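You operate a simulated robot arm through the tools that you are given. There is no shell and no other tool. Be economical: measure what you need, move in short steps, check, and stop when the job is done.

You are at the controls of a simulated two-armed robot. One attempt, no reset.

TASK
Shut the air off, drain the water glass and lift the dark filter out into the red tray.
Fine: red valve closed and vented to zero first; close the blue drain valve again; leave the vent and the blue lid open. Set down upright: grey filter tube. Where these are worked on the way, their far stop is far enough and under half their travel is too little: blue drain valve.

It is judged by the outcome, as a careful person would: the job done as asked, and still so three seconds after it is handed in. It fails if anything else is knocked over, pushed out of place, dropped, spilled or broken. Lids that push on must go on centred and level and be pressed home; caps that screw on are set level and turned clockwise until they are tight.

THE ROBOT
Two 7-joint arms with fingered hands on one trunk, on a base that drives. Base frame: it is fixed to the floor where the robot stands at the start and does not move with it; the origin is under the middle of the robot, x ahead of it, y to its left, z up; the surface under the hand at the start is at about z = 860. Units: mm, degrees, N and s.
The left shoulder is at the start at [22, 104, 1396], the right one opposite. With the tool pointing down near the work surface each hand reaches from about 100 to 460 mm from the robot's upright axis, wherever it stands, measured 20 degrees to its own side. Places, roughly: air box [600, 400, 1100]; air gauge [500, 400, 1300]; blue drain valve [500, 300, 1100]; green drain valve [500, -100, 1600]; high yellow valve [500, 300, 1800]; inside of the red tray [400, 400, 900]; red hold knob [400, -100, 900]; red valve handle [600, 0, 1300]; square blue lid [500, -100, 1100]; water glass [500, 300, 1200]; yellow vent rocker [500, 400, 1100]. Payload 2.4 kg a hand.
Tool frame (each hand has its own): the origin (TCP) lies between the finger pads and is the grasp point; the fingertips stand 17 mm ahead of it; z points along the fingers, y is the line along which they close. Largest opening 88 mm; the body of the gripper starts 47 mm behind the TCP. The gripper is a hand of 2 fingers: y runs from the thumb to the fingers, the wrist lies at [0, 0, -165] in the tool frame, and closing takes about 1.5 s.
Orientation is told as [roll, pitch, yaw] about the base's x, y, z axes, in that order, counted from this pose: with the fingers straight down and closing along the base's y, the tool's x points along the base's -x, its y along +y and its z along -z.

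THE INTERFACE
- The arms move only by the tool servo_tool. It takes "left_deltas", "right_deltas" or both (then of equal length, played together; a hand with none holds still); each is a list of rows, each a list of 7 numbers: the shift along the base's x, y, z in cm, then the turn, a rotation vector about the base's x, y, z in degrees, then the finger opening in cm, from 0 to 8.8. In form: [[x, y, z, wx, wy, wz, claw], ...]. A call has 1 to 8 rows; each row is the pose to reach, as a shift and turn from the pose commanded when the call began. A row lasts 0.2 s, in which the tool goes at most 50 mm and 8.6 degrees; a call with a longer step from one row to the next is refused whole, and so is a gripper value outside its range. A pose out of reach is approached as far as the arm can. The call stops where the force on the tool passes 80 N (or 10 N more than at its start, if that is more) or the arm is blocked; 0.2 s more then pass. The fingers move at their own pace (about 153 mm/s each) and stop on an object; they squeeze with about 28 N. The grip force told is the motor's: it shows also when the fingers shut on nothing. Time passes only in rows, and 0.2 s behind the last, so rows that repeat a pose let the fingers close. It gives the time, the measured TCP pose, the force on the tool (base axes), the opening and the grip force at its end, in the units of the frame above (readings bear some noise), with the torque about the TCP (base axes, N m) and any sound that the robot's microphone picked up.
- Cameras (640 x 400 px; columns grow to the right, rows downward): "scene" is now at [118.4, 17.6, 1292.6]; the picture's right is [0.15, -0.99, 0.00], its down [-0.46, -0.07, -0.89] and it looks along [0.88, 0.13, -0.46] (base axes); focal length 214 px, centre (320, 200). "left" rides on the left gripper at [-50, 3, -63] in its tool frame; the picture's right is [-0.06, -1.00, 0.00], its down [0.78, -0.05, -0.62] and it looks along [0.62, -0.04, 0.79] (tool axes); focal length 275 px, centre (320, 200). "right" rides on the right gripper at [50, 3, -63] in its tool frame; the picture's right is [-0.06, 1.00, 0.00], its down [-0.78, -0.05, -0.62] and it looks along [-0.62, -0.04, 0.79] (tool axes); focal length 275 px, centre (320, 200). There is no depth. A picture from a camera that has moved, and an enlarged one, comes with that camera's place and axes in the base frame and with its lens. The place of the scene camera against the robot may be out by one fixed shift of up to 12 mm in any direction.
- grab_frame(camera): a new picture of that camera. The clock stands still meanwhile.
- move_column(by): slides the trunk up (or, below 0, down) by that many mm; the arms and the scene camera ride with it, the base frame stays. It gives what a move gives, with no picture.
- roll_base(legs): drives the robot by 1 to 6 legs, each [ahead, left, turn to the left] in mm, mm and degrees, along the robot's own axes; the way and the turn of a leg run together, so that a leg with both is an arc; at most 1500 mm and 180 degrees a leg. The arms and the cameras ride along, it lands a little off, and it stops where it bumps. It gives what a move gives.
- hand_shape(shape, hand): the hand has 2 fingers and takes this shape, open, in about a second: jaw (thumb against the fingers, like two jaws); tri (thumb and two fingers); tip (a fingertip pinch); poke (one finger out to press); point (the index stretched); flat (the hand flat); cup (the hand cupped); fist (a fist). The gripper value then closes the fingers along that shape, each until it touches; the sizes above hold for jaw. It gives what a move gives, with no picture.
- head_to(pan, tilt): turns the head with the scene camera to pan (to the left, within 60 degrees either way) and tilt (down, from -29 to 69), counted from straight ahead of the robot. It gives what a move gives.
- close_up(camera, box): a new picture of the part [left, top, right, bottom] of that camera's present view, enlarged. The clock stands still meanwhile.
- finish_job(): hands the job in; it is judged then, once.

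Go step by step. Nothing tells you exact positions but the pictures and the camera data: compare them with the known pose of the tool, close in by small moves and look again before you grip or let go. The budget is 120 turns and 100 pictures, counting those below and the enlarged ones. Unless the task says otherwise, let go and move clear before handing in, and close with one line.

The tools are called after "Request:" by a JSON object that holds its "name" and its "arguments". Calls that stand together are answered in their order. servo_tool: Moves the arms, as the interface text tells. Its arguments: {"type":"object","properties":{"left_deltas":{"type":"array","items":{"type":"array","items":{"type":"number"}}},"right_deltas":{"type":"array","items":{"type":"array","items":{"type":"number"}}}},"required":[]} The other tools are called the same way: move_column (by) slides the trunk up or down; hand_shape (shape, hand) gives the hand a shape; roll_base (legs) drives the base; head_to (pan, tilt) turns the head that bears the scene camera; grab_frame (camera) takes a picture; close_up (camera, box) takes an enlarged picture of a part of a camera's view; finish_job () hands the job in.

At the start:

```text
time_s: 0.0
left_position: [337.1, 296.3, 1000.3]
left_tool_rot: [0.0, 0.0, 0.0]
left_ft_force: [0.5, 0.3, -0.4]
left_ft_torque: [0.02, 0.03, -0.02]
left_gripper_width: 88.0
left_grip_force: 0.1
left_shape: jaw
right_position: [352.1, -56.7, 999.1]
right_tool_rot: [0.0, 0.0, -0.1]
right_ft_force: [0.4, -0.5, 0.5]
right_ft_torque: [-0.01, 0.02, 0.01]
right_gripper_width: 87.9
right_grip_force: 0.0
right_shape: jaw
trunk travel left (down, up): [-625.0, 225.0]
robot x, y, heading: [0.8, -0.8, 0.0]
head pan, tilt: [8.5, 27.5]
```

scene: 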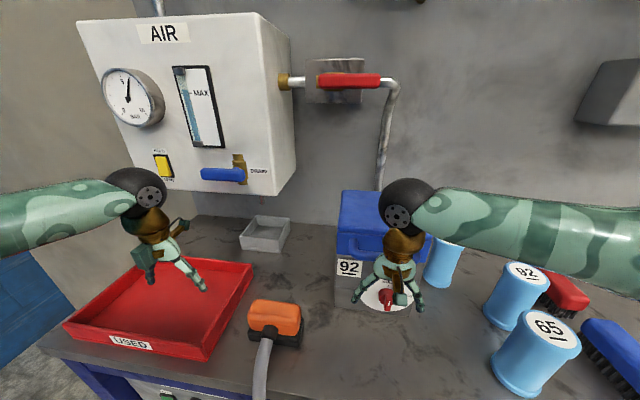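
right: 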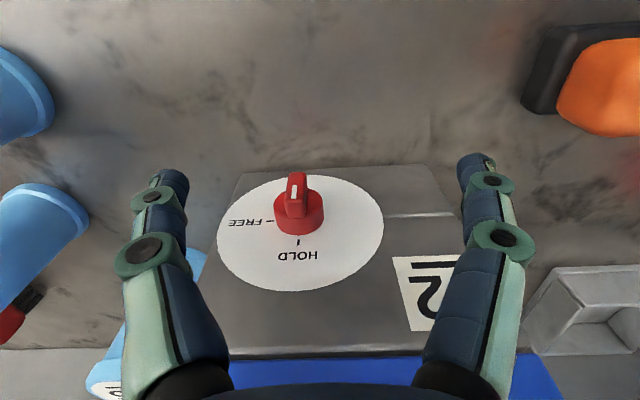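
left: 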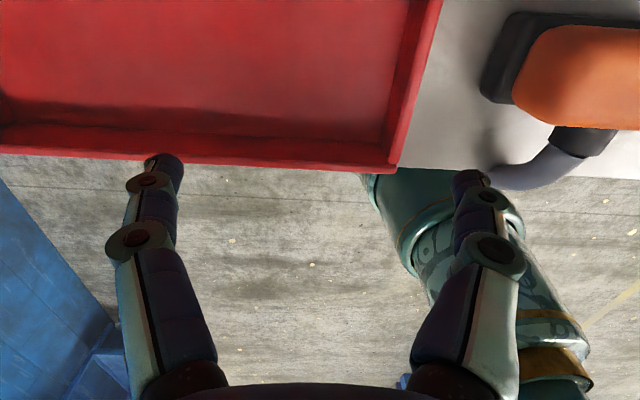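

I see the air box upper left (gauge, water glass, yellow vent, blue drain), the red valve on the pipe to its right, and the blue-lidded box with the hold knob in front of it. I'll take enlarged views first to read the details.

Request:
{"name": "close_up", "arguments": {"camera": "scene", "box": [80, 10, 280, 200]}}

Request:
{"name": "close_up", "arguments": {"camera": "scene", "box": [260, 40, 500, 320]}}

Request:
{"name": "head_to", "arguments": {"pan": 0, "tilt": -10}}

```text
2.11 times, centred on (180, 105) of scene
camera zoom: at [118.4, 17.6, 1292.6], right [0.15, -0.99, 0.0], down [-0.46, -0.07, -0.89], along [0.88, 0.13, -0.46], focal length 452 px, centre (615, 400)
```

zoom: 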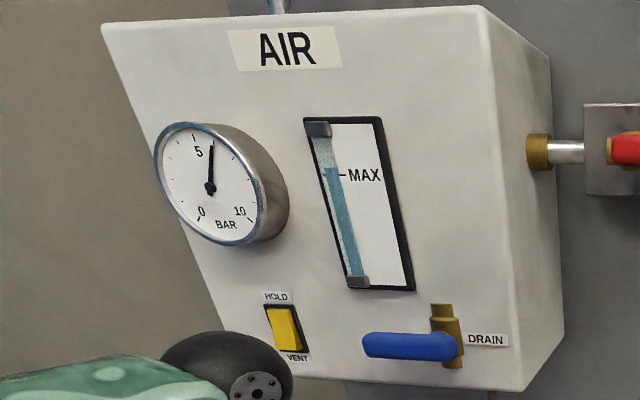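

```text
1.43 times, centred on (380, 180) of scene
camera zoom: at [118.4, 17.6, 1292.6], right [0.15, -0.99, 0.0], down [-0.46, -0.07, -0.89], along [0.88, 0.13, -0.46], focal length 306 px, centre (234, 229)
```

zoom: 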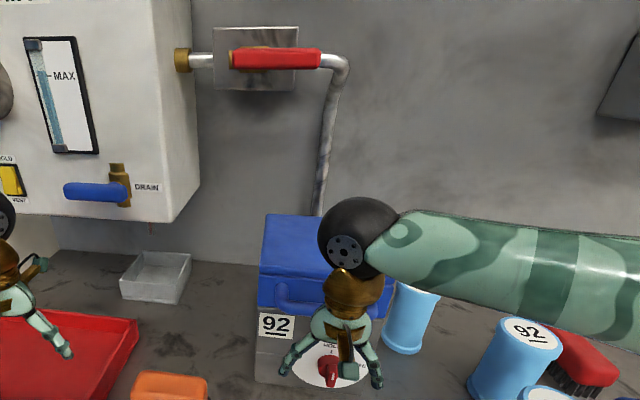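

```text
time_s: 1.0
left_position: [337.1, 295.7, 1000.1]
left_tool_rot: [0.0, 0.1, -0.1]
left_ft_force: [0.6, -1.1, 0.4]
left_ft_torque: [-0.02, 0.01, 0.01]
left_gripper_width: 87.5
left_grip_force: 0.0
left_shape: jaw
right_position: [353.9, -56.4, 1000.0]
right_tool_rot: [0.1, 0.0, 0.0]
right_ft_force: [-0.1, 0.7, 0.5]
right_ft_torque: [-0.04, -0.01, -0.02]
right_gripper_width: 87.8
right_grip_force: 0.0
right_shape: jaw
trunk travel left (down, up): [-625.0, 225.0]
robot x, y, heading: [1.8, 0.2, 0.1]
head pan, tilt: [0.0, -10.0]
```

The gauge reads about 5.5 bar and the water is above MAX. Next I look at the wall ahead for the other valves and pipes, with a view further right.

Request:
{"name": "grab_frame", "arguments": {"camera": "scene"}}

Request:
{"name": "head_to", "arguments": {"pan": 0, "tilt": 40}}

Request:
{"name": "grab_frame", "arguments": {"camera": "scene"}}

```text
94 pictures are left
camera scene: at [112.4, 4.2, 1352.2], right [0.0, -1.0, 0.0], down [0.17, 0.0, -0.98], along [0.98, 0.0, 0.17], focal length 214 px, centre (320, 200)
```

scene: 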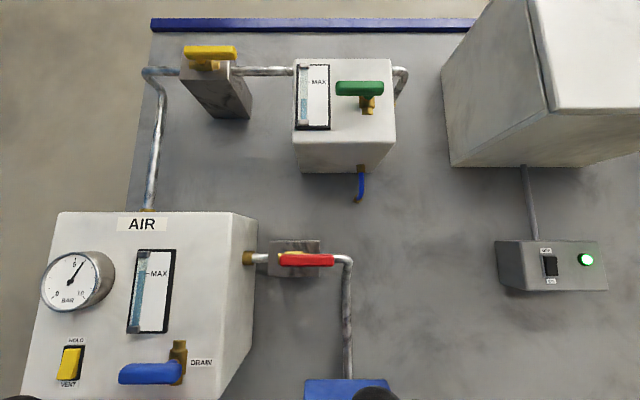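

```text
time_s: 2.2
left_position: [337.5, 295.3, 1000.1]
left_tool_rot: [0.0, 0.0, 0.0]
left_ft_force: [-0.1, 0.3, -0.5]
left_ft_torque: [-0.01, 0.02, 0.01]
left_gripper_width: 87.8
left_grip_force: 0.0
left_shape: jaw
right_position: [351.7, -56.5, 999.4]
right_tool_rot: [0.0, 0.1, 0.0]
right_ft_force: [0.3, -0.3, -0.5]
right_ft_torque: [0.01, -0.06, 0.03]
right_gripper_width: 88.0
right_grip_force: 0.1
right_shape: jaw
trunk travel left (down, up): [-625.0, 225.0]
robot x, y, heading: [1.2, -0.5, 0.4]
head pan, tilt: [0.0, 40.0]
```

```text
93 pictures are left
camera scene: at [113.1, 4.2, 1273.4], right [0.0, -1.0, 0.0], down [-0.64, 0.0, -0.77], along [0.77, 0.0, -0.64], focal length 214 px, centre (320, 200)
```

scene: 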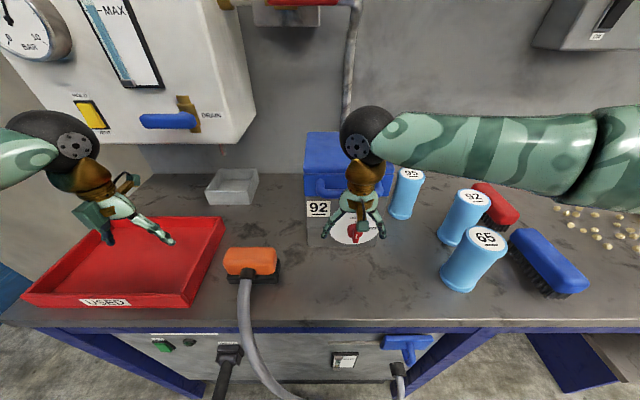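

The red valve seems to be at about [555, 30, 1308], its bar along the pipe (open). I raise the head and enlarge it for the pivot and stops.

Request:
{"name": "head_to", "arguments": {"pan": 10, "tilt": 5}}

Request:
{"name": "grab_frame", "arguments": {"camera": "scene"}}

Request:
{"name": "close_up", "arguments": {"camera": "scene", "box": [250, 140, 410, 240]}}

Request:
{"name": "close_up", "arguments": {"camera": "scene", "box": [60, 240, 300, 390]}}

```text
time_s: 3.2
left_position: [337.3, 294.1, 999.8]
left_tool_rot: [0.0, 0.0, 0.1]
left_ft_force: [0.1, 0.2, 0.2]
left_ft_torque: [0.0, 0.03, 0.02]
left_gripper_width: 88.0
left_grip_force: 0.1
left_shape: jaw
right_position: [353.2, -56.8, 998.5]
right_tool_rot: [0.1, 0.0, 0.0]
right_ft_force: [-0.4, -0.2, 0.3]
right_ft_torque: [-0.05, 0.03, 0.0]
right_gripper_width: 87.8
right_grip_force: 0.1
right_shape: jaw
trunk travel left (down, up): [-625.0, 225.0]
robot x, y, heading: [-1.2, 0.6, 0.2]
head pan, tilt: [10.0, 5.0]
```

```text
92 pictures are left
camera scene: at [118.5, 20.1, 1329.0], right [0.17, -0.98, 0.0], down [-0.09, -0.02, -1.0], along [0.98, 0.17, -0.09], focal length 214 px, centre (320, 200)
```

scene: 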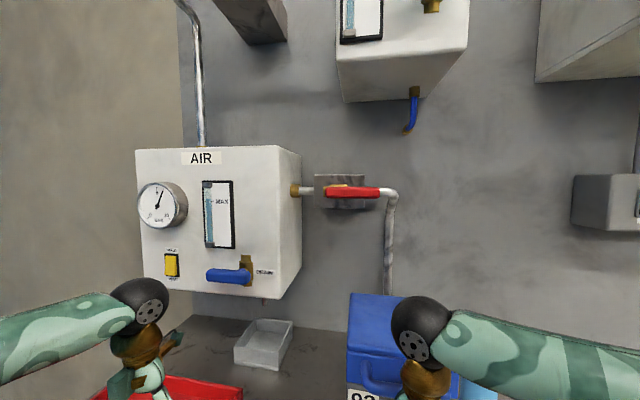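

```text
4.00 times, centred on (330, 190) of scene
camera zoom: at [118.5, 20.1, 1329.0], right [0.17, -0.98, 0.0], down [-0.09, -0.02, -1.0], along [0.98, 0.17, -0.09], focal length 858 px, centre (280, 240)
```

zoom: 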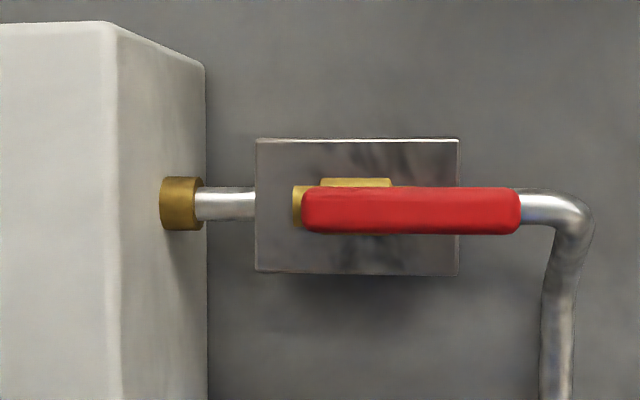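

```text
2.67 times, centred on (180, 315) of scene
camera zoom: at [118.5, 20.1, 1329.0], right [0.17, -0.98, 0.0], down [-0.09, -0.02, -1.0], along [0.98, 0.17, -0.09], focal length 572 px, centre (693, -107)
```

zoom: 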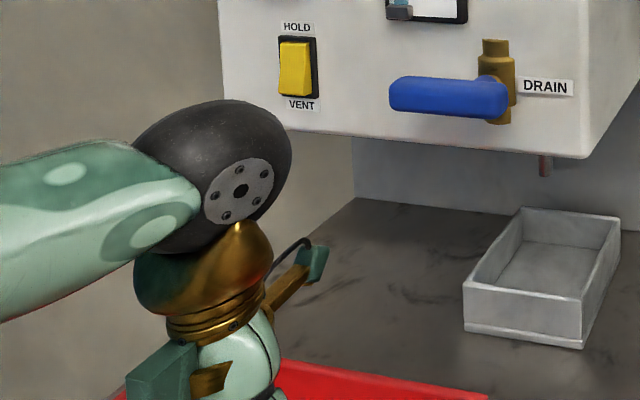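

The red lever pivots about an axis toward me, pointing right (open; clockwise/down closes). The drain lever points left (closed), so pushing it down should open it. I raise the trunk for a wider baseline to measure.

Request:
{"name": "move_column", "arguments": {"by": 200}}

Request:
{"name": "head_to", "arguments": {"pan": 10, "tilt": 30}}

Request:
{"name": "grab_frame", "arguments": {"camera": "scene"}}

Request:
{"name": "close_up", "arguments": {"camera": "scene", "box": [240, 120, 400, 220]}}

Request:
{"name": "close_up", "arguments": {"camera": "scene", "box": [80, 120, 280, 245]}}

```text
time_s: 5.4
left_position: [337.1, 294.6, 1199.1]
left_tool_rot: [0.1, 0.1, 0.0]
left_ft_force: [0.3, 0.0, -0.1]
left_ft_torque: [-0.01, 0.05, 0.02]
left_gripper_width: 87.9
left_grip_force: 0.0
left_shape: jaw
right_position: [352.5, -56.6, 1199.8]
right_tool_rot: [-0.1, 0.0, 0.1]
right_ft_force: [-0.2, 0.5, 0.3]
right_ft_torque: [0.01, -0.02, 0.01]
right_gripper_width: 87.7
right_grip_force: 0.1
right_shape: jaw
trunk travel left (down, up): [-825.0, 25.0]
robot x, y, heading: [3.2, -0.4, -0.0]
head pan, tilt: [10.0, 5.0]
```

```text
time_s: 6.3
left_position: [338.6, 295.2, 1199.9]
left_tool_rot: [0.1, 0.1, -0.1]
left_ft_force: [-0.4, 0.1, -0.2]
left_ft_torque: [0.01, -0.03, -0.02]
left_gripper_width: 88.0
left_grip_force: 0.1
left_shape: jaw
right_position: [352.3, -56.7, 1198.3]
right_tool_rot: [-0.1, -0.1, 0.1]
right_ft_force: [0.0, 0.3, 0.0]
right_ft_torque: [0.02, 0.01, 0.03]
right_gripper_width: 88.0
right_grip_force: 0.0
right_shape: jaw
trunk travel left (down, up): [-825.0, 25.0]
robot x, y, heading: [-3.6, 1.8, 0.2]
head pan, tilt: [10.0, 30.0]
```

```text
89 pictures are left
camera scene: at [116.6, 19.9, 1488.9], right [0.17, -0.98, 0.0], down [-0.49, -0.09, -0.87], along [0.85, 0.15, -0.5], focal length 214 px, centre (320, 200)
```

scene: 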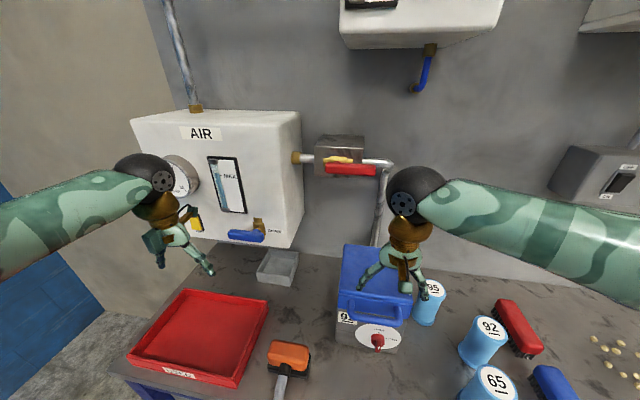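

```text
4.00 times, centred on (320, 170) of scene
camera zoom: at [116.6, 19.9, 1488.9], right [0.17, -0.98, 0.0], down [-0.49, -0.09, -0.87], along [0.85, 0.15, -0.5], focal length 858 px, centre (320, 320)
```

zoom: 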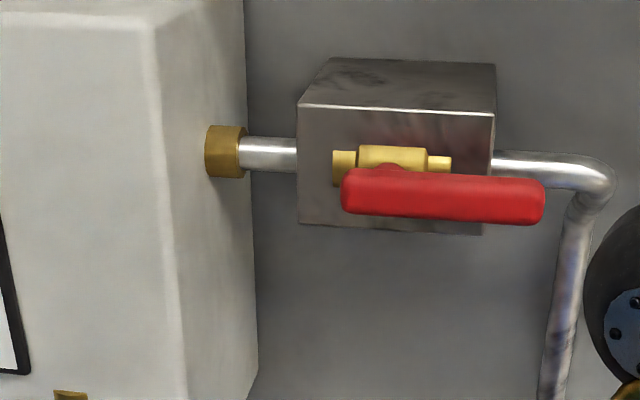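

```text
3.20 times, centred on (180, 182) of scene
camera zoom: at [116.6, 19.9, 1488.9], right [0.17, -0.98, 0.0], down [-0.49, -0.09, -0.87], along [0.85, 0.15, -0.5], focal length 686 px, centre (768, 256)
```

zoom: 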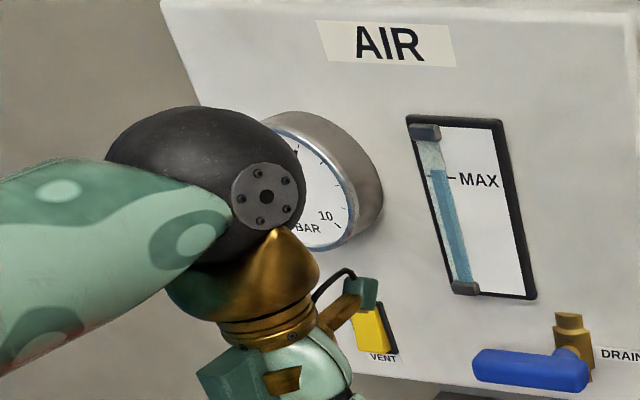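

Triangulating: red lever axis runs at x≈583, z≈1305 from y≈91 to y≈−25, pivot near y≈65. I'll lower the trunk part way and swing the right hand to point forward, fingers shut, as a pusher above the lever's right end.

Request:
{"name": "move_column", "arguments": {"by": -150}}

Request:
{"name": "servo_tool", "arguments": {"right_deltas": [[0, 0, 3, 0, -8.5, 0, 5], [0, 0, 6, 0, -17, 0, 0], [0, 0, 9, 0, -25.5, 0, 0], [0, 0, 12, 0, -34, 0, 0], [1, 0.5, 16, 0, -42.5, 0, 0], [2, 1, 20, 0, -51, 0, 0], [3, 1.5, 24, 0, -59.5, 0, 0], [4, 2, 28, 0, -68, 0, 0]]}}

Request:
{"name": "servo_tool", "arguments": {"right_deltas": [[1, 0.5, 1, 0, -8, 0, 0], [2, 1, 1.5, 0, -16, 0, 0], [3, 1.5, 2, 0, -22, 0, 0], [3, 1.5, 2, 0, -22, 0, 0]]}}

Request:
{"name": "grab_frame", "arguments": {"camera": "scene"}}

Request:
{"name": "grab_frame", "arguments": {"camera": "right"}}

```text
time_s: 8.0
left_position: [336.8, 295.8, 1051.0]
left_tool_rot: [0.0, 0.0, 0.0]
left_ft_force: [0.4, -0.2, -1.1]
left_ft_torque: [0.01, 0.01, 0.0]
left_gripper_width: 88.2
left_grip_force: 0.0
left_shape: jaw
right_position: [352.3, -56.3, 1050.0]
right_tool_rot: [0.1, 0.0, 0.0]
right_ft_force: [-0.8, -0.9, 0.3]
right_ft_torque: [-0.01, 0.01, -0.01]
right_gripper_width: 88.2
right_grip_force: 0.1
right_shape: jaw
trunk travel left (down, up): [-675.0, 175.0]
robot x, y, heading: [0.6, -0.6, 0.1]
head pan, tilt: [10.0, 30.0]
```

```text
time_s: 9.8
left_position: [337.1, 295.0, 1050.2]
left_tool_rot: [0.0, 0.0, 0.0]
left_ft_force: [0.1, -0.2, -0.4]
left_ft_torque: [-0.04, -0.01, 0.0]
left_gripper_width: 87.8
left_grip_force: 0.1
left_shape: jaw
right_position: [393.2, -36.8, 1332.1]
right_tool_rot: [-0.1, -68.2, 0.0]
right_ft_force: [0.1, -0.3, -0.2]
right_ft_torque: [-0.01, 0.0, 0.01]
right_gripper_width: 0.0
right_grip_force: 28.1
right_shape: jaw
trunk travel left (down, up): [-675.0, 175.0]
robot x, y, heading: [-1.9, -1.0, 0.1]
head pan, tilt: [10.0, 30.0]
```

```text
time_s: 10.8
left_position: [337.6, 296.1, 1049.8]
left_tool_rot: [0.0, 0.0, 0.0]
left_ft_force: [0.4, 1.0, -0.3]
left_ft_torque: [0.02, 0.03, -0.03]
left_gripper_width: 87.8
left_grip_force: 0.0
left_shape: jaw
right_position: [423.5, -21.7, 1350.5]
right_tool_rot: [175.6, -89.9, -175.6]
right_ft_force: [-0.3, -0.4, 0.4]
right_ft_torque: [0.0, 0.02, 0.0]
right_gripper_width: 0.2
right_grip_force: 27.5
right_shape: jaw
trunk travel left (down, up): [-675.0, 175.0]
robot x, y, heading: [1.9, -0.8, 0.2]
head pan, tilt: [10.0, 30.0]
```

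```text
86 pictures are left
camera scene: at [116.8, 19.8, 1338.7], right [0.17, -0.98, 0.0], down [-0.49, -0.09, -0.87], along [0.85, 0.15, -0.5], focal length 214 px, centre (320, 200)
```

scene: 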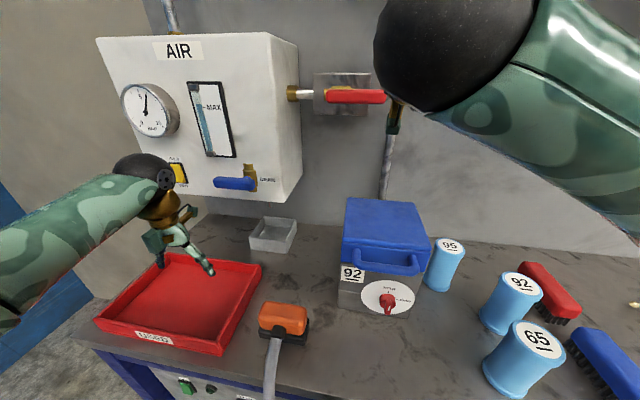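

```text
85 pictures are left
camera right: at [360.8, -18.4, 1300.9], right [0.0, 1.0, 0.06], down [-0.62, -0.05, 0.78], along [0.78, -0.04, 0.62], focal length 275 px, centre (320, 200)
```

right: 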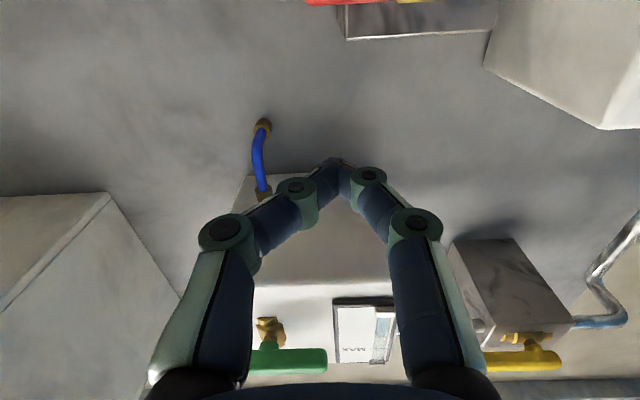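

The hand now points forward at [423, −22, 1350], above the lever (hand camera suggests lever a bit higher, bottom ~1305). I move in over the lever's right end at z≈1370, then lower gently until contact.

Request:
{"name": "servo_tool", "arguments": {"right_deltas": [[0, 0.3, 2, 0, 0, 0, 0], [4, 0.6, 2, 0, 0, 0, 0], [8, 1, 2, 0, 0, 0, 0], [12, 1.4, 2, 0, 0, 0, 0], [15.2, 1.4, 2, 0, 0, 0, 0], [15.2, 1.4, 2, 0, 0, 0, 0]]}}

Request:
{"name": "grab_frame", "arguments": {"camera": "scene"}}

Request:
{"name": "grab_frame", "arguments": {"camera": "right"}}

```text
time_s: 12.2
left_position: [337.2, 295.7, 1049.2]
left_tool_rot: [0.0, 0.0, -0.1]
left_ft_force: [-1.1, 0.5, 0.2]
left_ft_torque: [-0.02, -0.01, -0.02]
left_gripper_width: 88.2
left_grip_force: 0.1
left_shape: jaw
right_position: [575.0, -7.3, 1370.5]
right_tool_rot: [153.2, -89.9, -153.2]
right_ft_force: [0.8, -1.1, 0.5]
right_ft_torque: [-0.02, 0.0, -0.04]
right_gripper_width: 0.0
right_grip_force: 27.6
right_shape: jaw
trunk travel left (down, up): [-675.0, 175.0]
robot x, y, heading: [-1.8, -1.6, 0.2]
head pan, tilt: [10.0, 30.0]
```

```text
84 pictures are left
camera scene: at [116.7, 19.8, 1338.7], right [0.17, -0.98, 0.0], down [-0.49, -0.09, -0.87], along [0.85, 0.15, -0.5], focal length 214 px, centre (320, 200)
```

scene: 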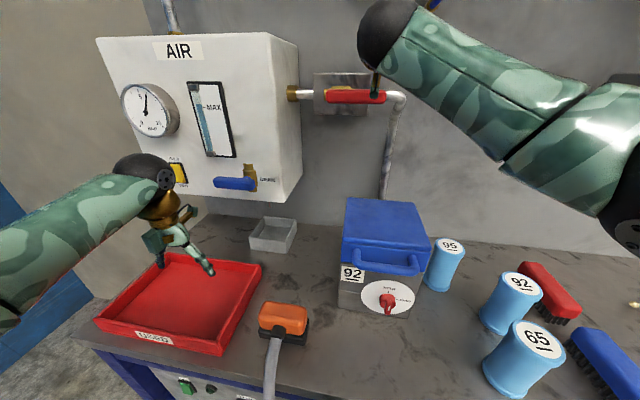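

```text
83 pictures are left
camera right: at [512.7, -3.7, 1321.8], right [0.0, 1.0, 0.06], down [-0.62, -0.05, 0.78], along [0.79, -0.04, 0.62], focal length 275 px, centre (320, 200)
```

right: 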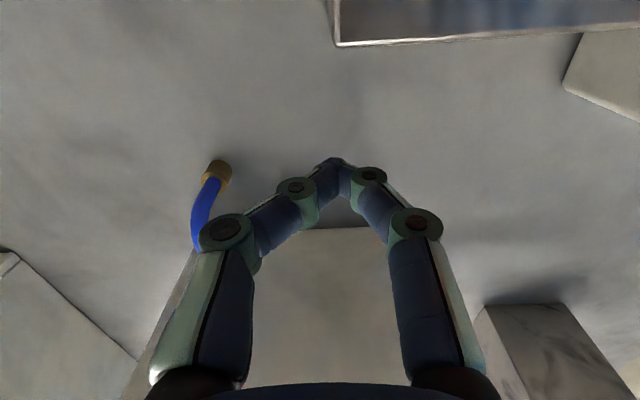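

The fingertips seem right above the lever's right part; I enlarge to verify.

Request:
{"name": "close_up", "arguments": {"camera": "scene", "box": [300, 40, 428, 120]}}

```text
5.00 times, centred on (364, 80) of scene
camera zoom: at [116.7, 19.8, 1338.7], right [0.17, -0.98, 0.0], down [-0.49, -0.09, -0.87], along [0.85, 0.15, -0.5], focal length 1072 px, centre (100, 800)
```

zoom: 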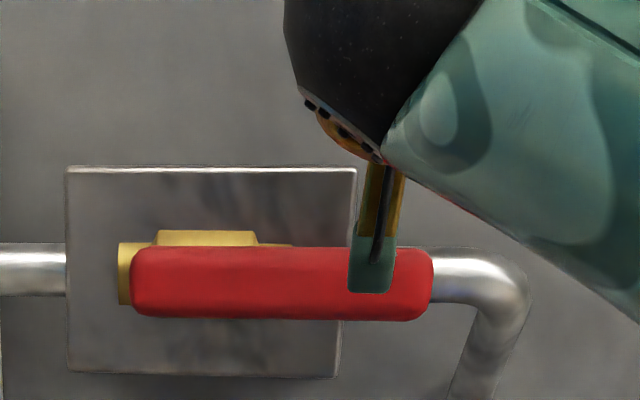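

The green block is the hand camera's housing; the comparison shows objects really lie ~7 mm higher and ~6 mm to the right of my scene-based estimates (lever axis z≈1312, pivot y≈59). Now I push the lever down along its arc.

Request:
{"name": "servo_tool", "arguments": {"right_deltas": [[0, 0, -2, 0, 0, 0, 0], [0, 0, -3.4, 0, 0, 0, 0], [0, -0.35, -5.35, 0, 0, 0, 0], [0, -0.25, -7.15, 0, 0, 0, 0], [0, 0.3, -8.9, 0, 0, 0, 0], [0, 1.3, -10.4, 0, 0, 0, 0], [0, 2.7, -11.6, 0, 0, 0, 0], [0, 4.3, -12.4, 0, 0, 0, 0]]}}

Request:
{"name": "grab_frame", "arguments": {"camera": "scene"}}

```text
time_s: 13.4
left_position: [334.9, 294.6, 1051.1]
left_tool_rot: [0.1, -0.1, 0.1]
left_ft_force: [-0.6, -0.1, 0.4]
left_ft_torque: [0.05, -0.01, 0.02]
left_gripper_width: 87.9
left_grip_force: 0.1
left_shape: jaw
right_position: [574.5, -9.1, 1314.0]
right_tool_rot: [172.0, -87.0, -171.8]
right_ft_force: [-1.8, -4.5, 25.3]
right_ft_torque: [0.15, -0.14, 0.01]
right_gripper_width: 0.0
right_grip_force: 28.4
right_shape: jaw
trunk travel left (down, up): [-675.0, 175.0]
robot x, y, heading: [2.7, -0.7, 0.0]
head pan, tilt: [10.0, 30.0]
stopped in row 5 (right hand): the force on the tool passed its limit at 90 N (the readings are from after the stop); the commanded pose is now the measured one
```

```text
81 pictures are left
camera scene: at [113.6, 18.7, 1339.0], right [0.17, -0.98, 0.0], down [-0.49, -0.09, -0.87], along [0.85, 0.15, -0.5], focal length 214 px, centre (320, 200)
```

scene: 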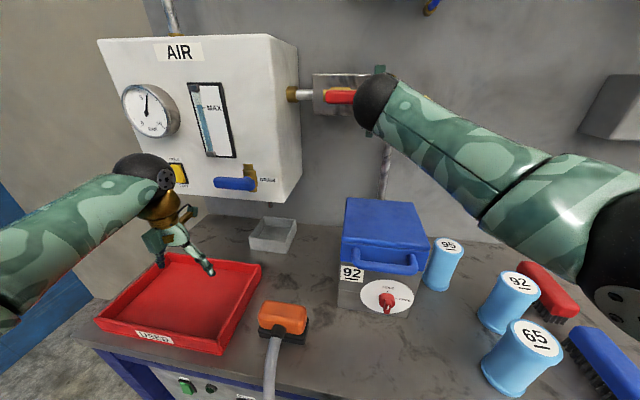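

The push stopped at 90 N with the hand at z 1314. I look at whether the lever moved.

Request:
{"name": "close_up", "arguments": {"camera": "scene", "box": [290, 55, 418, 135]}}

Request:
{"name": "grab_frame", "arguments": {"camera": "right"}}

```text
5.00 times, centred on (354, 95) of scene
camera zoom: at [113.6, 18.7, 1339.0], right [0.17, -0.98, 0.0], down [-0.49, -0.09, -0.87], along [0.85, 0.15, -0.5], focal length 1072 px, centre (150, 725)
```

zoom: 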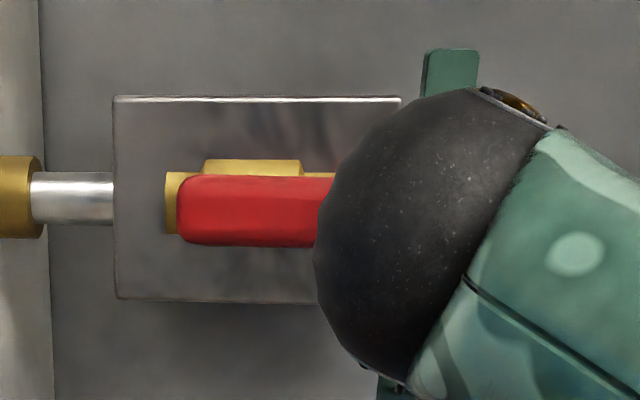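

```text
79 pictures are left
camera right: at [515.2, -5.1, 1261.3], right [0.0, 1.0, 0.07], down [-0.66, -0.06, 0.75], along [0.75, -0.04, 0.66], focal length 275 px, centre (320, 200)
```

right: 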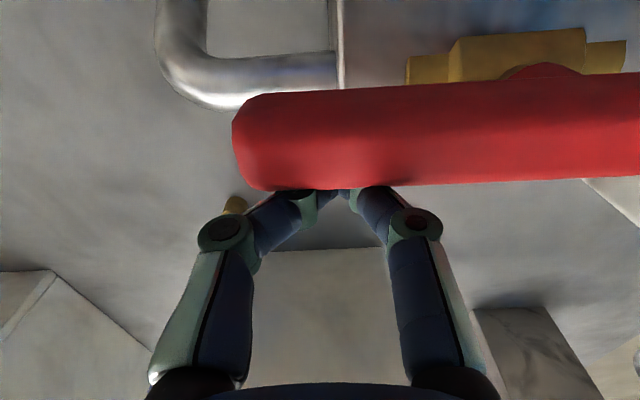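

The lever did not budge downward (fingers rest on its top, solid), so its closing direction must be upward. I back out, drop below it and come in under the right end.

Request:
{"name": "servo_tool", "arguments": {"right_deltas": [[0, 0, 1, 0, -1, 0, 0], [-4, 0, 1, 0, -2, 0, 0], [-7, 0, 1, 0, -3, 0, 0], [-7, 0, -3, 0, -3, 0, 0], [-7, 0, -7, 0, -3, 0, 0], [-3, 0, -7, 0, -3, 0, 0], [0.3, 0, -7, 0, -3, 0, 0], [0.3, 0, -7, 0, -3, 0, 0]]}}

Request:
{"name": "grab_frame", "arguments": {"camera": "right"}}

Request:
{"name": "close_up", "arguments": {"camera": "scene", "box": [290, 55, 418, 135]}}

```text
time_s: 15.2
left_position: [336.6, 295.2, 1049.8]
left_tool_rot: [-0.1, 0.0, 0.1]
left_ft_force: [-0.6, -0.6, -0.7]
left_ft_torque: [0.03, 0.02, 0.02]
left_gripper_width: 87.9
left_grip_force: 0.1
left_shape: jaw
right_position: [579.8, -7.0, 1238.5]
right_tool_rot: [176.5, -84.8, -176.4]
right_ft_force: [0.5, -0.4, -0.1]
right_ft_torque: [0.01, 0.0, 0.0]
right_gripper_width: 0.0
right_grip_force: 28.2
right_shape: jaw
trunk travel left (down, up): [-675.0, 175.0]
robot x, y, heading: [3.9, -2.4, -0.1]
head pan, tilt: [10.0, 30.0]
```

```text
78 pictures are left
camera right: at [522.8, -3.7, 1183.4], right [-0.01, 1.0, 0.07], down [-0.69, -0.05, 0.72], along [0.73, -0.04, 0.69], focal length 275 px, centre (320, 200)
```

right: 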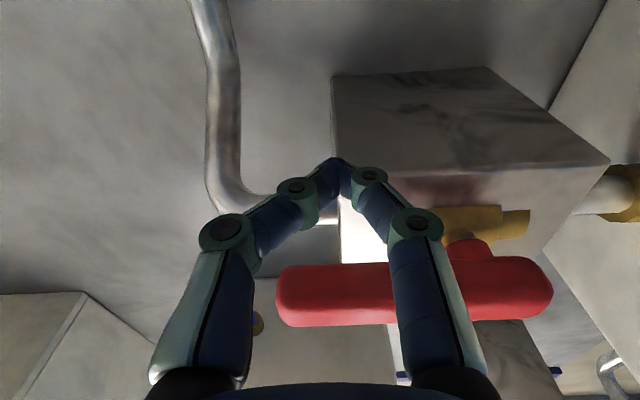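

```text
5.00 times, centred on (354, 95) of scene
camera zoom: at [116.8, 19.7, 1338.7], right [0.17, -0.98, 0.0], down [-0.49, -0.09, -0.87], along [0.85, 0.15, -0.5], focal length 1072 px, centre (150, 725)
```

zoom: 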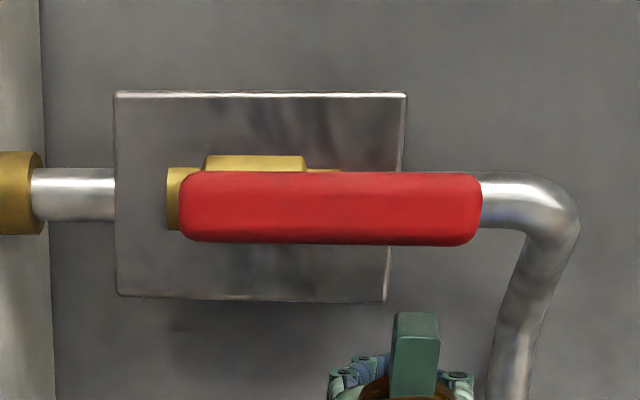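

The fingers are now below the lever's right part (lever x 563–590). I level the tool and push upward along the arc.

Request:
{"name": "servo_tool", "arguments": {"right_deltas": [[-0.5, 0, 2, 0, 6, 0, 0], [-0.5, 0, 3.2, 0, 6, 0, 0], [-0.5, -0.35, 5.05, 0, 6, 0, 0], [-0.5, -0.25, 6.85, 0, 6, 0, 0], [-0.5, 0.3, 8.55, 0, 6, 0, 0], [-0.5, 1.3, 10.15, 0, 6, 0, 0], [-0.5, 2.7, 11.35, 0, 6, 0, 0], [-0.5, 4.3, 12.15, 0, 6, 0, 0]]}}

Request:
{"name": "grab_frame", "arguments": {"camera": "scene"}}

```text
time_s: 17.0
left_position: [337.9, 290.3, 1050.0]
left_tool_rot: [0.3, 0.0, -0.1]
left_ft_force: [-0.1, 0.2, 0.8]
left_ft_torque: [0.0, 0.0, -0.02]
left_gripper_width: 87.8
left_grip_force: 0.2
left_shape: jaw
right_position: [576.2, 29.7, 1358.7]
right_tool_rot: [21.1, -88.9, -21.3]
right_ft_force: [-5.5, -14.9, -7.4]
right_ft_torque: [-0.17, 0.05, 0.1]
right_gripper_width: 0.0
right_grip_force: 28.0
right_shape: jaw
trunk travel left (down, up): [-675.0, 175.0]
robot x, y, heading: [-0.9, -1.1, -0.1]
head pan, tilt: [10.0, 30.0]
```

```text
76 pictures are left
camera scene: at [116.7, 15.7, 1338.7], right [0.17, -0.99, 0.0], down [-0.49, -0.08, -0.87], along [0.85, 0.15, -0.5], focal length 214 px, centre (320, 200)
```

scene: 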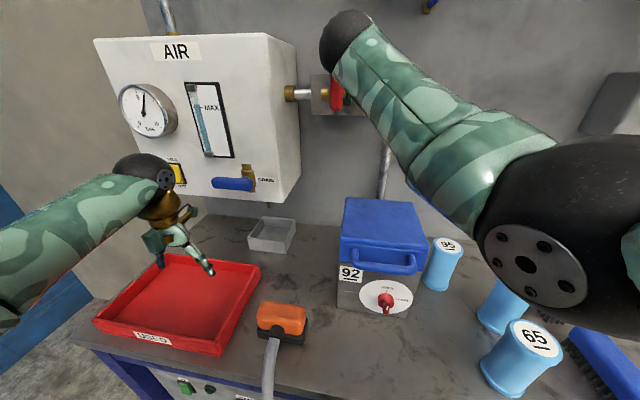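

The lever swung up. I press a little further to be sure of the stop, then retract.

Request:
{"name": "servo_tool", "arguments": {"right_deltas": [[0, 1, 0, 0, 0, 0, 0], [0, 2, 0, 0, 0, 0, 0], [0, 2.5, 0, 0, 0, 0, 0]]}}

Request:
{"name": "servo_tool", "arguments": {"right_deltas": [[0, -1.5, 0, 0, 0, 0, 0], [-4, -2, 0, 0, 0, 0, 0], [-8, -5, 0, 0, 0, 0, 0], [-12, -9, -1, 0, 0, 0, 0], [-13, -14, -3, 0, 0, 0, 0], [-13, -18, -5, 0, 0, 0, 0]]}}

Request:
{"name": "close_up", "arguments": {"camera": "scene", "box": [80, 20, 400, 220]}}

```text
time_s: 17.8
left_position: [336.1, 290.9, 1051.9]
left_tool_rot: [0.2, -0.2, 0.1]
left_ft_force: [-0.5, -0.5, 0.5]
left_ft_torque: [-0.01, -0.02, -0.01]
left_gripper_width: 87.8
left_grip_force: 0.0
left_shape: jaw
right_position: [572.9, 58.4, 1361.5]
right_tool_rot: [46.2, -89.3, -45.9]
right_ft_force: [-14.2, -18.7, -0.5]
right_ft_torque: [0.01, 0.02, -0.08]
right_gripper_width: 22.0
right_grip_force: 28.4
right_shape: jaw
trunk travel left (down, up): [-675.0, 175.0]
robot x, y, heading: [-1.7, -1.9, -0.1]
head pan, tilt: [10.0, 30.0]
```

```text
refused: row 4 steps farther than a row can; nothing moved
```

```text
2.00 times, centred on (240, 120) of scene
camera zoom: at [114.1, 16.0, 1339.1], right [0.17, -0.98, 0.0], down [-0.49, -0.08, -0.87], along [0.85, 0.15, -0.5], focal length 429 px, centre (480, 360)
```

zoom: 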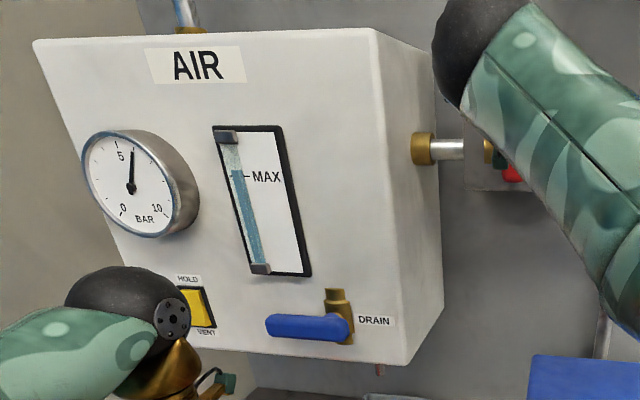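

The fingers were wedged apart onto the lever (22 mm), so I open them slightly and back straight out.

Request:
{"name": "servo_tool", "arguments": {"right_deltas": [[0, 0, 0, 0, 0, 0, 5], [0, 0, 0, 0, 0, 0, 5], [-4, 0, 0, 0, 0, 0, 5], [-8, 0, 0, 0, 0, 0, 5], [-11, -3, 0, 0, 0, 0, 5], [-13, -7, 0, 0, 0, 0, 5], [-13, -11, 0, 0, 0, 0, 5], [-13, -15, 0, 0, 0, 0, 5]]}}

Request:
{"name": "grab_frame", "arguments": {"camera": "scene"}}

Request:
{"name": "close_up", "arguments": {"camera": "scene", "box": [250, 40, 410, 140]}}

```text
time_s: 19.6
left_position: [337.6, 295.1, 1050.5]
left_tool_rot: [0.0, 0.0, 0.0]
left_ft_force: [0.4, -0.6, -0.3]
left_ft_torque: [-0.01, -0.02, -0.02]
left_gripper_width: 87.9
left_grip_force: 0.1
left_shape: jaw
right_position: [446.1, -90.1, 1360.7]
right_tool_rot: [23.7, -89.2, -23.5]
right_ft_force: [0.2, -0.3, -0.3]
right_ft_torque: [0.01, 0.0, -0.02]
right_gripper_width: 49.7
right_grip_force: 0.0
right_shape: jaw
trunk travel left (down, up): [-675.0, 175.0]
robot x, y, heading: [-2.5, 1.7, 0.2]
head pan, tilt: [10.0, 30.0]
```

```text
74 pictures are left
camera scene: at [116.9, 19.0, 1338.7], right [0.17, -0.98, 0.0], down [-0.49, -0.09, -0.87], along [0.85, 0.15, -0.5], focal length 214 px, centre (320, 200)
```

scene: 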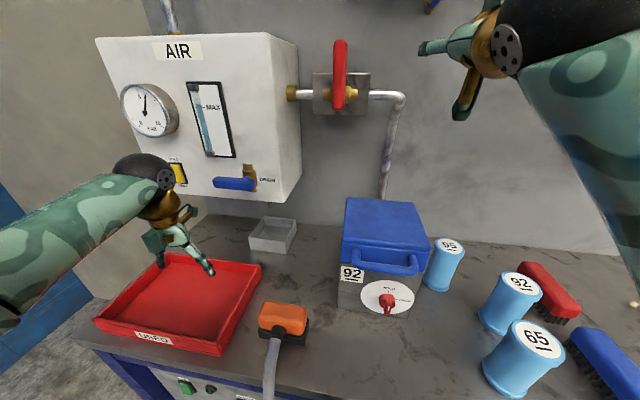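

```text
4.00 times, centred on (330, 90) of scene
camera zoom: at [116.9, 19.0, 1338.7], right [0.17, -0.98, 0.0], down [-0.49, -0.09, -0.87], along [0.85, 0.15, -0.5], focal length 858 px, centre (280, 640)
```

zoom: 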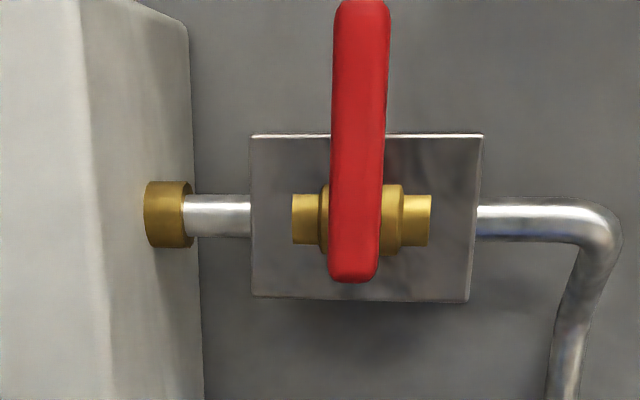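

The red valve is now closed (lever upright). Next is venting: the rocker is at about [535, 435, 1135], VENT at its bottom. I point the left hand forward with fingers shut and tuck the right one back, then lower the trunk.

Request:
{"name": "servo_tool", "arguments": {"left_deltas": [[0, 1, 3, 0, -8.5, 0, 4], [0, 2, 6, 0, -17, 0, 0], [0, 3, 9, 0, -25.5, 0, 0], [0, 4, 12, 0, -34, 0, 0], [0, 5, 15, 0, -42.5, 0, 0], [0, 6, 18, 0, -51, 0, 0], [1, 7, 21, 0, -59.5, 0, 0], [2, 8, 24, 0, -68, 0, 0]], "right_deltas": [[-2, 0, 0, 0, 0, 0, 5], [-4, -1, 0, 0, 0, 0, 5], [-6, -2, 0, 0, 0, 0, 5], [-8, -3, 0, 0, 0, 0, 5], [-10, -4, 0, 0, 0, 0, 5], [-10, -4, 0, 0, 0, 0, 5], [-10, -4, 0, 0, 0, 0, 5], [-10, -4, 0, 0, 0, 0, 5]]}}

Request:
{"name": "servo_tool", "arguments": {"left_deltas": [[0.5, 1, 0.5, 0, -8, 0, 0], [1, 2, 1, 0, -16, 0, 0], [1.5, 3, 1, 0, -22, 0, 0], [2, 4, 1, 0, -22, 0, 0]]}}

Request:
{"name": "move_column", "arguments": {"by": -170}}

Request:
{"name": "grab_frame", "arguments": {"camera": "left"}}

Request:
{"name": "head_to", "arguments": {"pan": 25, "tilt": 10}}

Request:
{"name": "grab_frame", "arguments": {"camera": "scene"}}

```text
time_s: 21.4
left_position: [356.6, 377.1, 1289.5]
left_tool_rot: [0.2, -68.1, 0.0]
left_ft_force: [-0.8, 0.1, 0.4]
left_ft_torque: [0.0, 0.03, -0.01]
left_gripper_width: 0.0
left_grip_force: 27.8
left_shape: jaw
right_position: [370.8, -121.9, 1345.2]
right_tool_rot: [21.5, -89.1, -21.2]
right_ft_force: [-0.1, -0.4, -0.1]
right_ft_torque: [-0.01, -0.01, 0.04]
right_gripper_width: 49.4
right_grip_force: 0.1
right_shape: jaw
right hand out of reach, approached as far as the arm can: row 4, 5, 6, 7, 8
trunk travel left (down, up): [-675.0, 175.0]
robot x, y, heading: [3.5, -0.5, 0.0]
head pan, tilt: [10.0, 30.0]
```

```text
time_s: 22.4
left_position: [376.0, 415.3, 1299.5]
left_tool_rot: [157.7, -90.0, -157.6]
left_ft_force: [0.6, 0.1, 1.0]
left_ft_torque: [0.0, -0.03, 0.0]
left_gripper_width: 0.0
left_grip_force: 27.8
left_shape: jaw
right_position: [371.8, -123.4, 1344.7]
right_tool_rot: [21.9, -89.2, -21.8]
right_ft_force: [0.2, -0.1, -0.8]
right_ft_torque: [-0.01, 0.03, -0.02]
right_gripper_width: 49.6
right_grip_force: 0.0
right_shape: jaw
trunk travel left (down, up): [-675.0, 175.0]
robot x, y, heading: [-4.2, -2.6, -0.1]
head pan, tilt: [10.0, 30.0]
```

```text
time_s: 24.3
left_position: [377.1, 415.3, 1128.9]
left_tool_rot: [-124.0, -90.0, 124.0]
left_ft_force: [-0.2, 0.4, 0.1]
left_ft_torque: [0.03, 0.02, 0.02]
left_gripper_width: 0.0
left_grip_force: 28.4
left_shape: jaw
right_position: [375.0, -121.8, 1169.4]
right_tool_rot: [11.1, -88.3, -11.0]
right_ft_force: [-0.3, 0.3, -0.3]
right_ft_torque: [-0.03, 0.02, -0.03]
right_gripper_width: 50.0
right_grip_force: 0.2
right_shape: jaw
trunk travel left (down, up): [-505.0, 345.0]
robot x, y, heading: [0.2, -1.8, -0.0]
head pan, tilt: [10.0, 30.0]
```

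```text
72 pictures are left
camera left: at [314.9, 417.7, 1180.8], right [0.0, -1.0, 0.06], down [-0.62, -0.05, -0.78], along [0.79, -0.04, -0.62], focal length 275 px, centre (320, 200)
```

left: 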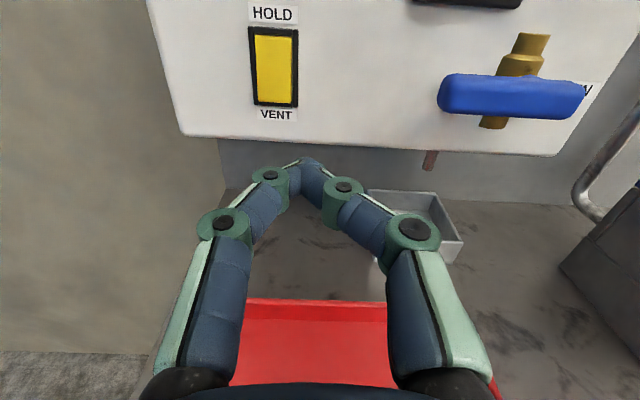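

```text
time_s: 25.1
left_position: [378.5, 414.5, 1128.8]
left_tool_rot: [25.7, -90.1, -25.5]
left_ft_force: [0.4, 0.7, 1.1]
left_ft_torque: [0.02, 0.04, 0.03]
left_gripper_width: 0.0
left_grip_force: 28.2
left_shape: jaw
right_position: [374.9, -121.8, 1169.4]
right_tool_rot: [10.9, -88.3, -11.1]
right_ft_force: [-0.8, 0.3, 0.1]
right_ft_torque: [-0.02, 0.0, 0.0]
right_gripper_width: 49.9
right_grip_force: 0.1
right_shape: jaw
trunk travel left (down, up): [-505.0, 345.0]
robot x, y, heading: [3.3, -1.6, 0.0]
head pan, tilt: [25.0, 10.0]
```

```text
71 pictures are left
camera scene: at [113.7, 43.3, 1200.4], right [0.42, -0.91, 0.0], down [-0.16, -0.07, -0.98], along [0.89, 0.41, -0.17], focal length 214 px, centre (320, 200)
```

scene: 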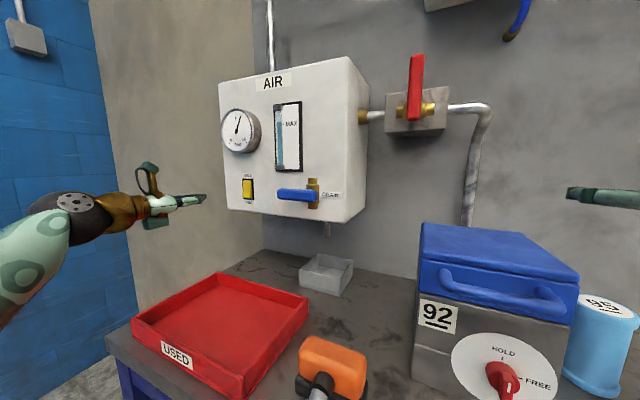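

From the hand camera the rocker is at about y 448, its lower (VENT) half at z≈1112, box face x≈535. I go in front of it and check.

Request:
{"name": "servo_tool", "arguments": {"left_deltas": [[2, 1, -0.5, 0, 0, 0, 0], [5, 2.3, -1, 0, 0, 0, 0], [9, 3.3, -1.6, 0, 0, 0, 0], [11, 3.3, -1.6, 0, 0, 0, 0]]}}

Request:
{"name": "grab_frame", "arguments": {"camera": "left"}}

Request:
{"name": "close_up", "arguments": {"camera": "scene", "box": [180, 90, 380, 230]}}

```text
time_s: 26.1
left_position: [487.3, 447.0, 1114.0]
left_tool_rot: [50.2, -90.1, -50.2]
left_ft_force: [0.4, 0.9, 1.6]
left_ft_torque: [0.04, 0.02, -0.03]
left_gripper_width: 0.0
left_grip_force: 28.1
left_shape: jaw
right_position: [375.4, -122.0, 1168.7]
right_tool_rot: [11.0, -88.3, -10.9]
right_ft_force: [-0.1, 0.3, 0.0]
right_ft_torque: [0.01, -0.03, -0.01]
right_gripper_width: 49.7
right_grip_force: 0.0
right_shape: jaw
trunk travel left (down, up): [-505.0, 345.0]
robot x, y, heading: [-1.4, -1.0, 0.1]
head pan, tilt: [25.0, 10.0]
```

```text
70 pictures are left
camera left: at [424.1, 450.2, 1164.8], right [0.0, -1.0, 0.06], down [-0.62, -0.05, -0.78], along [0.79, -0.04, -0.62], focal length 275 px, centre (320, 200)
```

left: 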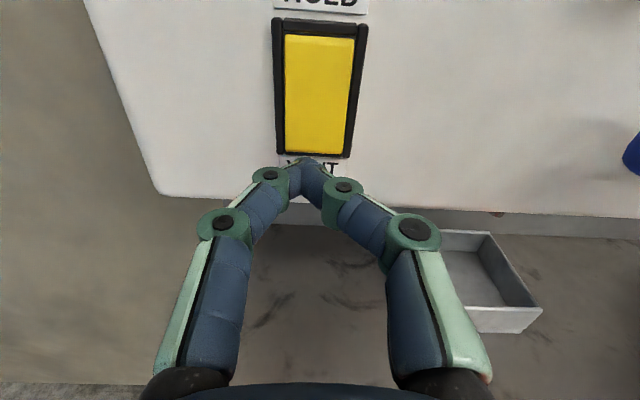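

```text
2.86 times, centred on (280, 160) of scene
camera zoom: at [113.9, 43.3, 1200.5], right [0.42, -0.91, 0.0], down [-0.16, -0.07, -0.98], along [0.89, 0.42, -0.17], focal length 613 px, centre (434, 314)
```

zoom: 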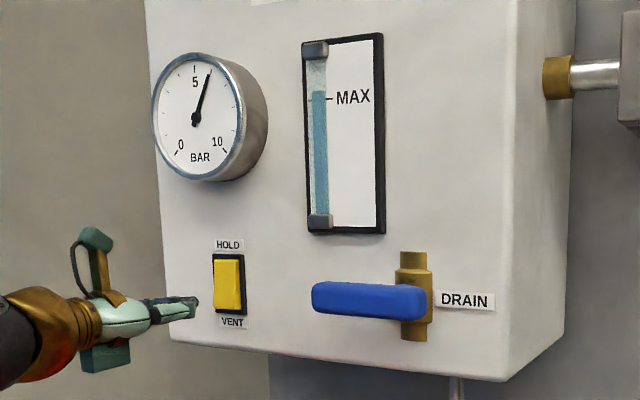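

Aligned in y; the rocker spans z≈1108–1151. I raise 4 mm and push its lower half.

Request:
{"name": "servo_tool", "arguments": {"left_deltas": [[1, 0, 0.4, 0, 0, 0, 0], [1.8, 0, 0.4, 0, 0, 0, 0], [2.3, 0, 0.4, 0, 0, 0, 0], [2.7, 0, 0.4, 0, 0, 0, 0], [3.1, 0, 0.4, 0, 0, 0, 0], [3.1, 0, 0.4, 0, 0, 0, 0]]}}

Request:
{"name": "close_up", "arguments": {"camera": "scene", "box": [180, 90, 380, 230]}}

```text
time_s: 27.5
left_position: [518.1, 448.0, 1117.1]
left_tool_rot: [23.4, -90.0, -23.3]
left_ft_force: [-6.4, -0.7, -2.5]
left_ft_torque: [-0.04, 0.01, -0.01]
left_gripper_width: 0.0
left_grip_force: 28.0
left_shape: jaw
right_position: [376.1, -121.2, 1169.6]
right_tool_rot: [10.9, -88.4, -10.9]
right_ft_force: [0.0, 1.0, 0.4]
right_ft_torque: [0.04, -0.02, 0.0]
right_gripper_width: 49.7
right_grip_force: 0.0
right_shape: jaw
trunk travel left (down, up): [-505.0, 345.0]
robot x, y, heading: [0.6, 0.3, -0.1]
head pan, tilt: [25.0, 10.0]
```

```text
2.86 times, centred on (280, 160) of scene
camera zoom: at [112.8, 43.5, 1200.6], right [0.42, -0.91, 0.0], down [-0.16, -0.07, -0.98], along [0.89, 0.42, -0.17], focal length 613 px, centre (434, 314)
```

zoom: 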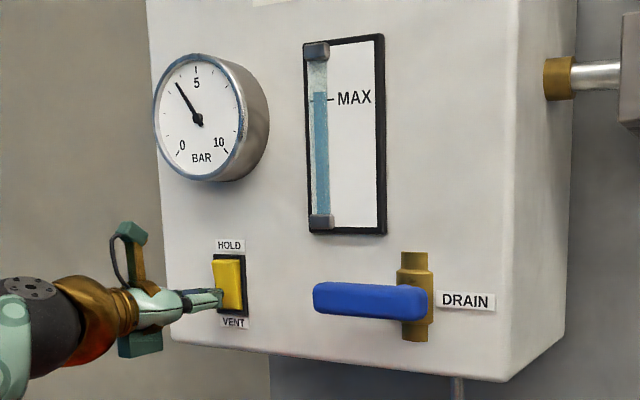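

The rocker tipped and the gauge is falling. I push slightly further, then back off and watch that it stays in VENT.

Request:
{"name": "servo_tool", "arguments": {"left_deltas": [[0.3, 0, 0, 0, 0, 0, 0], [0.6, 0, 0, 0, 0, 0, 0], [0.6, 0, 0, 0, 0, 0, 0]]}}

Request:
{"name": "servo_tool", "arguments": {"left_deltas": [[-2, 0, 0, 0, 0, 0, 0], [-5, 0, 0, 0, 0, 0, 0], [-8, 0, 0, 0, 0, 0, 0], [-8, 0, 0, 0, 0, 0, 0], [-8, 0, 0, 0, 0, 0, 0], [-8, 0, 0, 0, 0, 0, 0], [-8, 0, 0, 0, 0, 0, 0], [-8, 0, 0, 0, 0, 0, 0]]}}

Request:
{"name": "close_up", "arguments": {"camera": "scene", "box": [180, 90, 380, 230]}}

Request:
{"name": "grab_frame", "arguments": {"camera": "left"}}

```text
time_s: 28.3
left_position: [519.2, 447.7, 1117.6]
left_tool_rot: [-55.1, -90.1, 55.0]
left_ft_force: [-35.2, -5.5, -13.8]
left_ft_torque: [-0.02, 0.07, 0.08]
left_gripper_width: 0.0
left_grip_force: 28.3
left_shape: jaw
right_position: [371.0, -121.6, 1171.3]
right_tool_rot: [12.3, -88.6, -12.2]
right_ft_force: [0.6, 1.1, -0.6]
right_ft_torque: [0.0, 0.02, 0.0]
right_gripper_width: 49.8
right_grip_force: 0.0
right_shape: jaw
trunk travel left (down, up): [-505.0, 345.0]
robot x, y, heading: [-1.2, -5.1, -0.1]
head pan, tilt: [25.0, 10.0]
```

```text
time_s: 30.1
left_position: [444.2, 447.4, 1118.2]
left_tool_rot: [32.2, -90.1, -32.2]
left_ft_force: [-0.1, -0.6, -0.1]
left_ft_torque: [0.02, 0.02, -0.01]
left_gripper_width: 0.0
left_grip_force: 28.4
left_shape: jaw
right_position: [374.5, -121.8, 1168.1]
right_tool_rot: [10.9, -88.4, -10.9]
right_ft_force: [0.4, -0.7, -0.1]
right_ft_torque: [0.02, 0.01, -0.01]
right_gripper_width: 49.9
right_grip_force: 0.1
right_shape: jaw
trunk travel left (down, up): [-505.0, 345.0]
robot x, y, heading: [0.5, -2.7, 0.2]
head pan, tilt: [25.0, 10.0]
```

```text
2.86 times, centred on (280, 160) of scene
camera zoom: at [113.6, 43.3, 1200.5], right [0.42, -0.91, 0.0], down [-0.16, -0.07, -0.98], along [0.89, 0.42, -0.17], focal length 613 px, centre (434, 314)
```

zoom: 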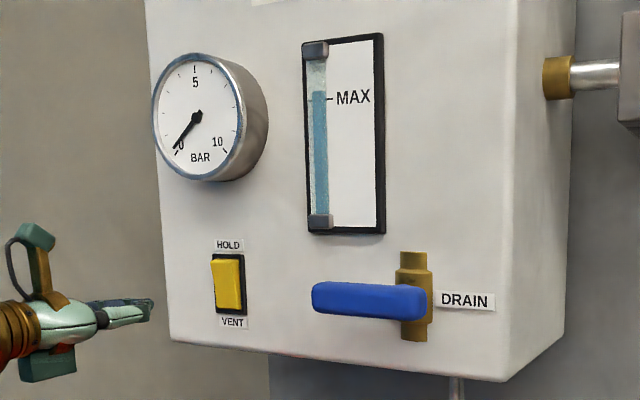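

```text
66 pictures are left
camera left: at [381.1, 450.7, 1169.0], right [0.0, -1.0, 0.06], down [-0.62, -0.05, -0.78], along [0.79, -0.04, -0.62], focal length 275 px, centre (320, 200)
```

left: 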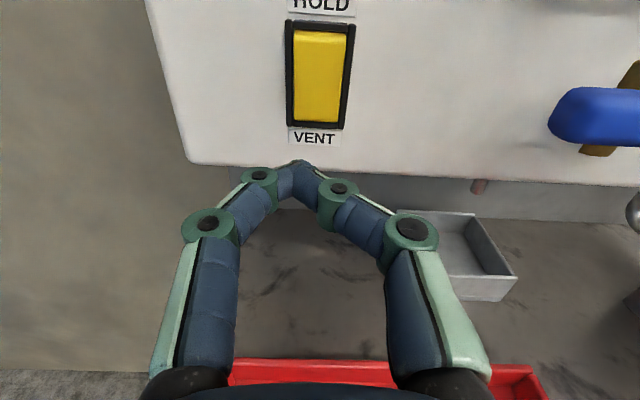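

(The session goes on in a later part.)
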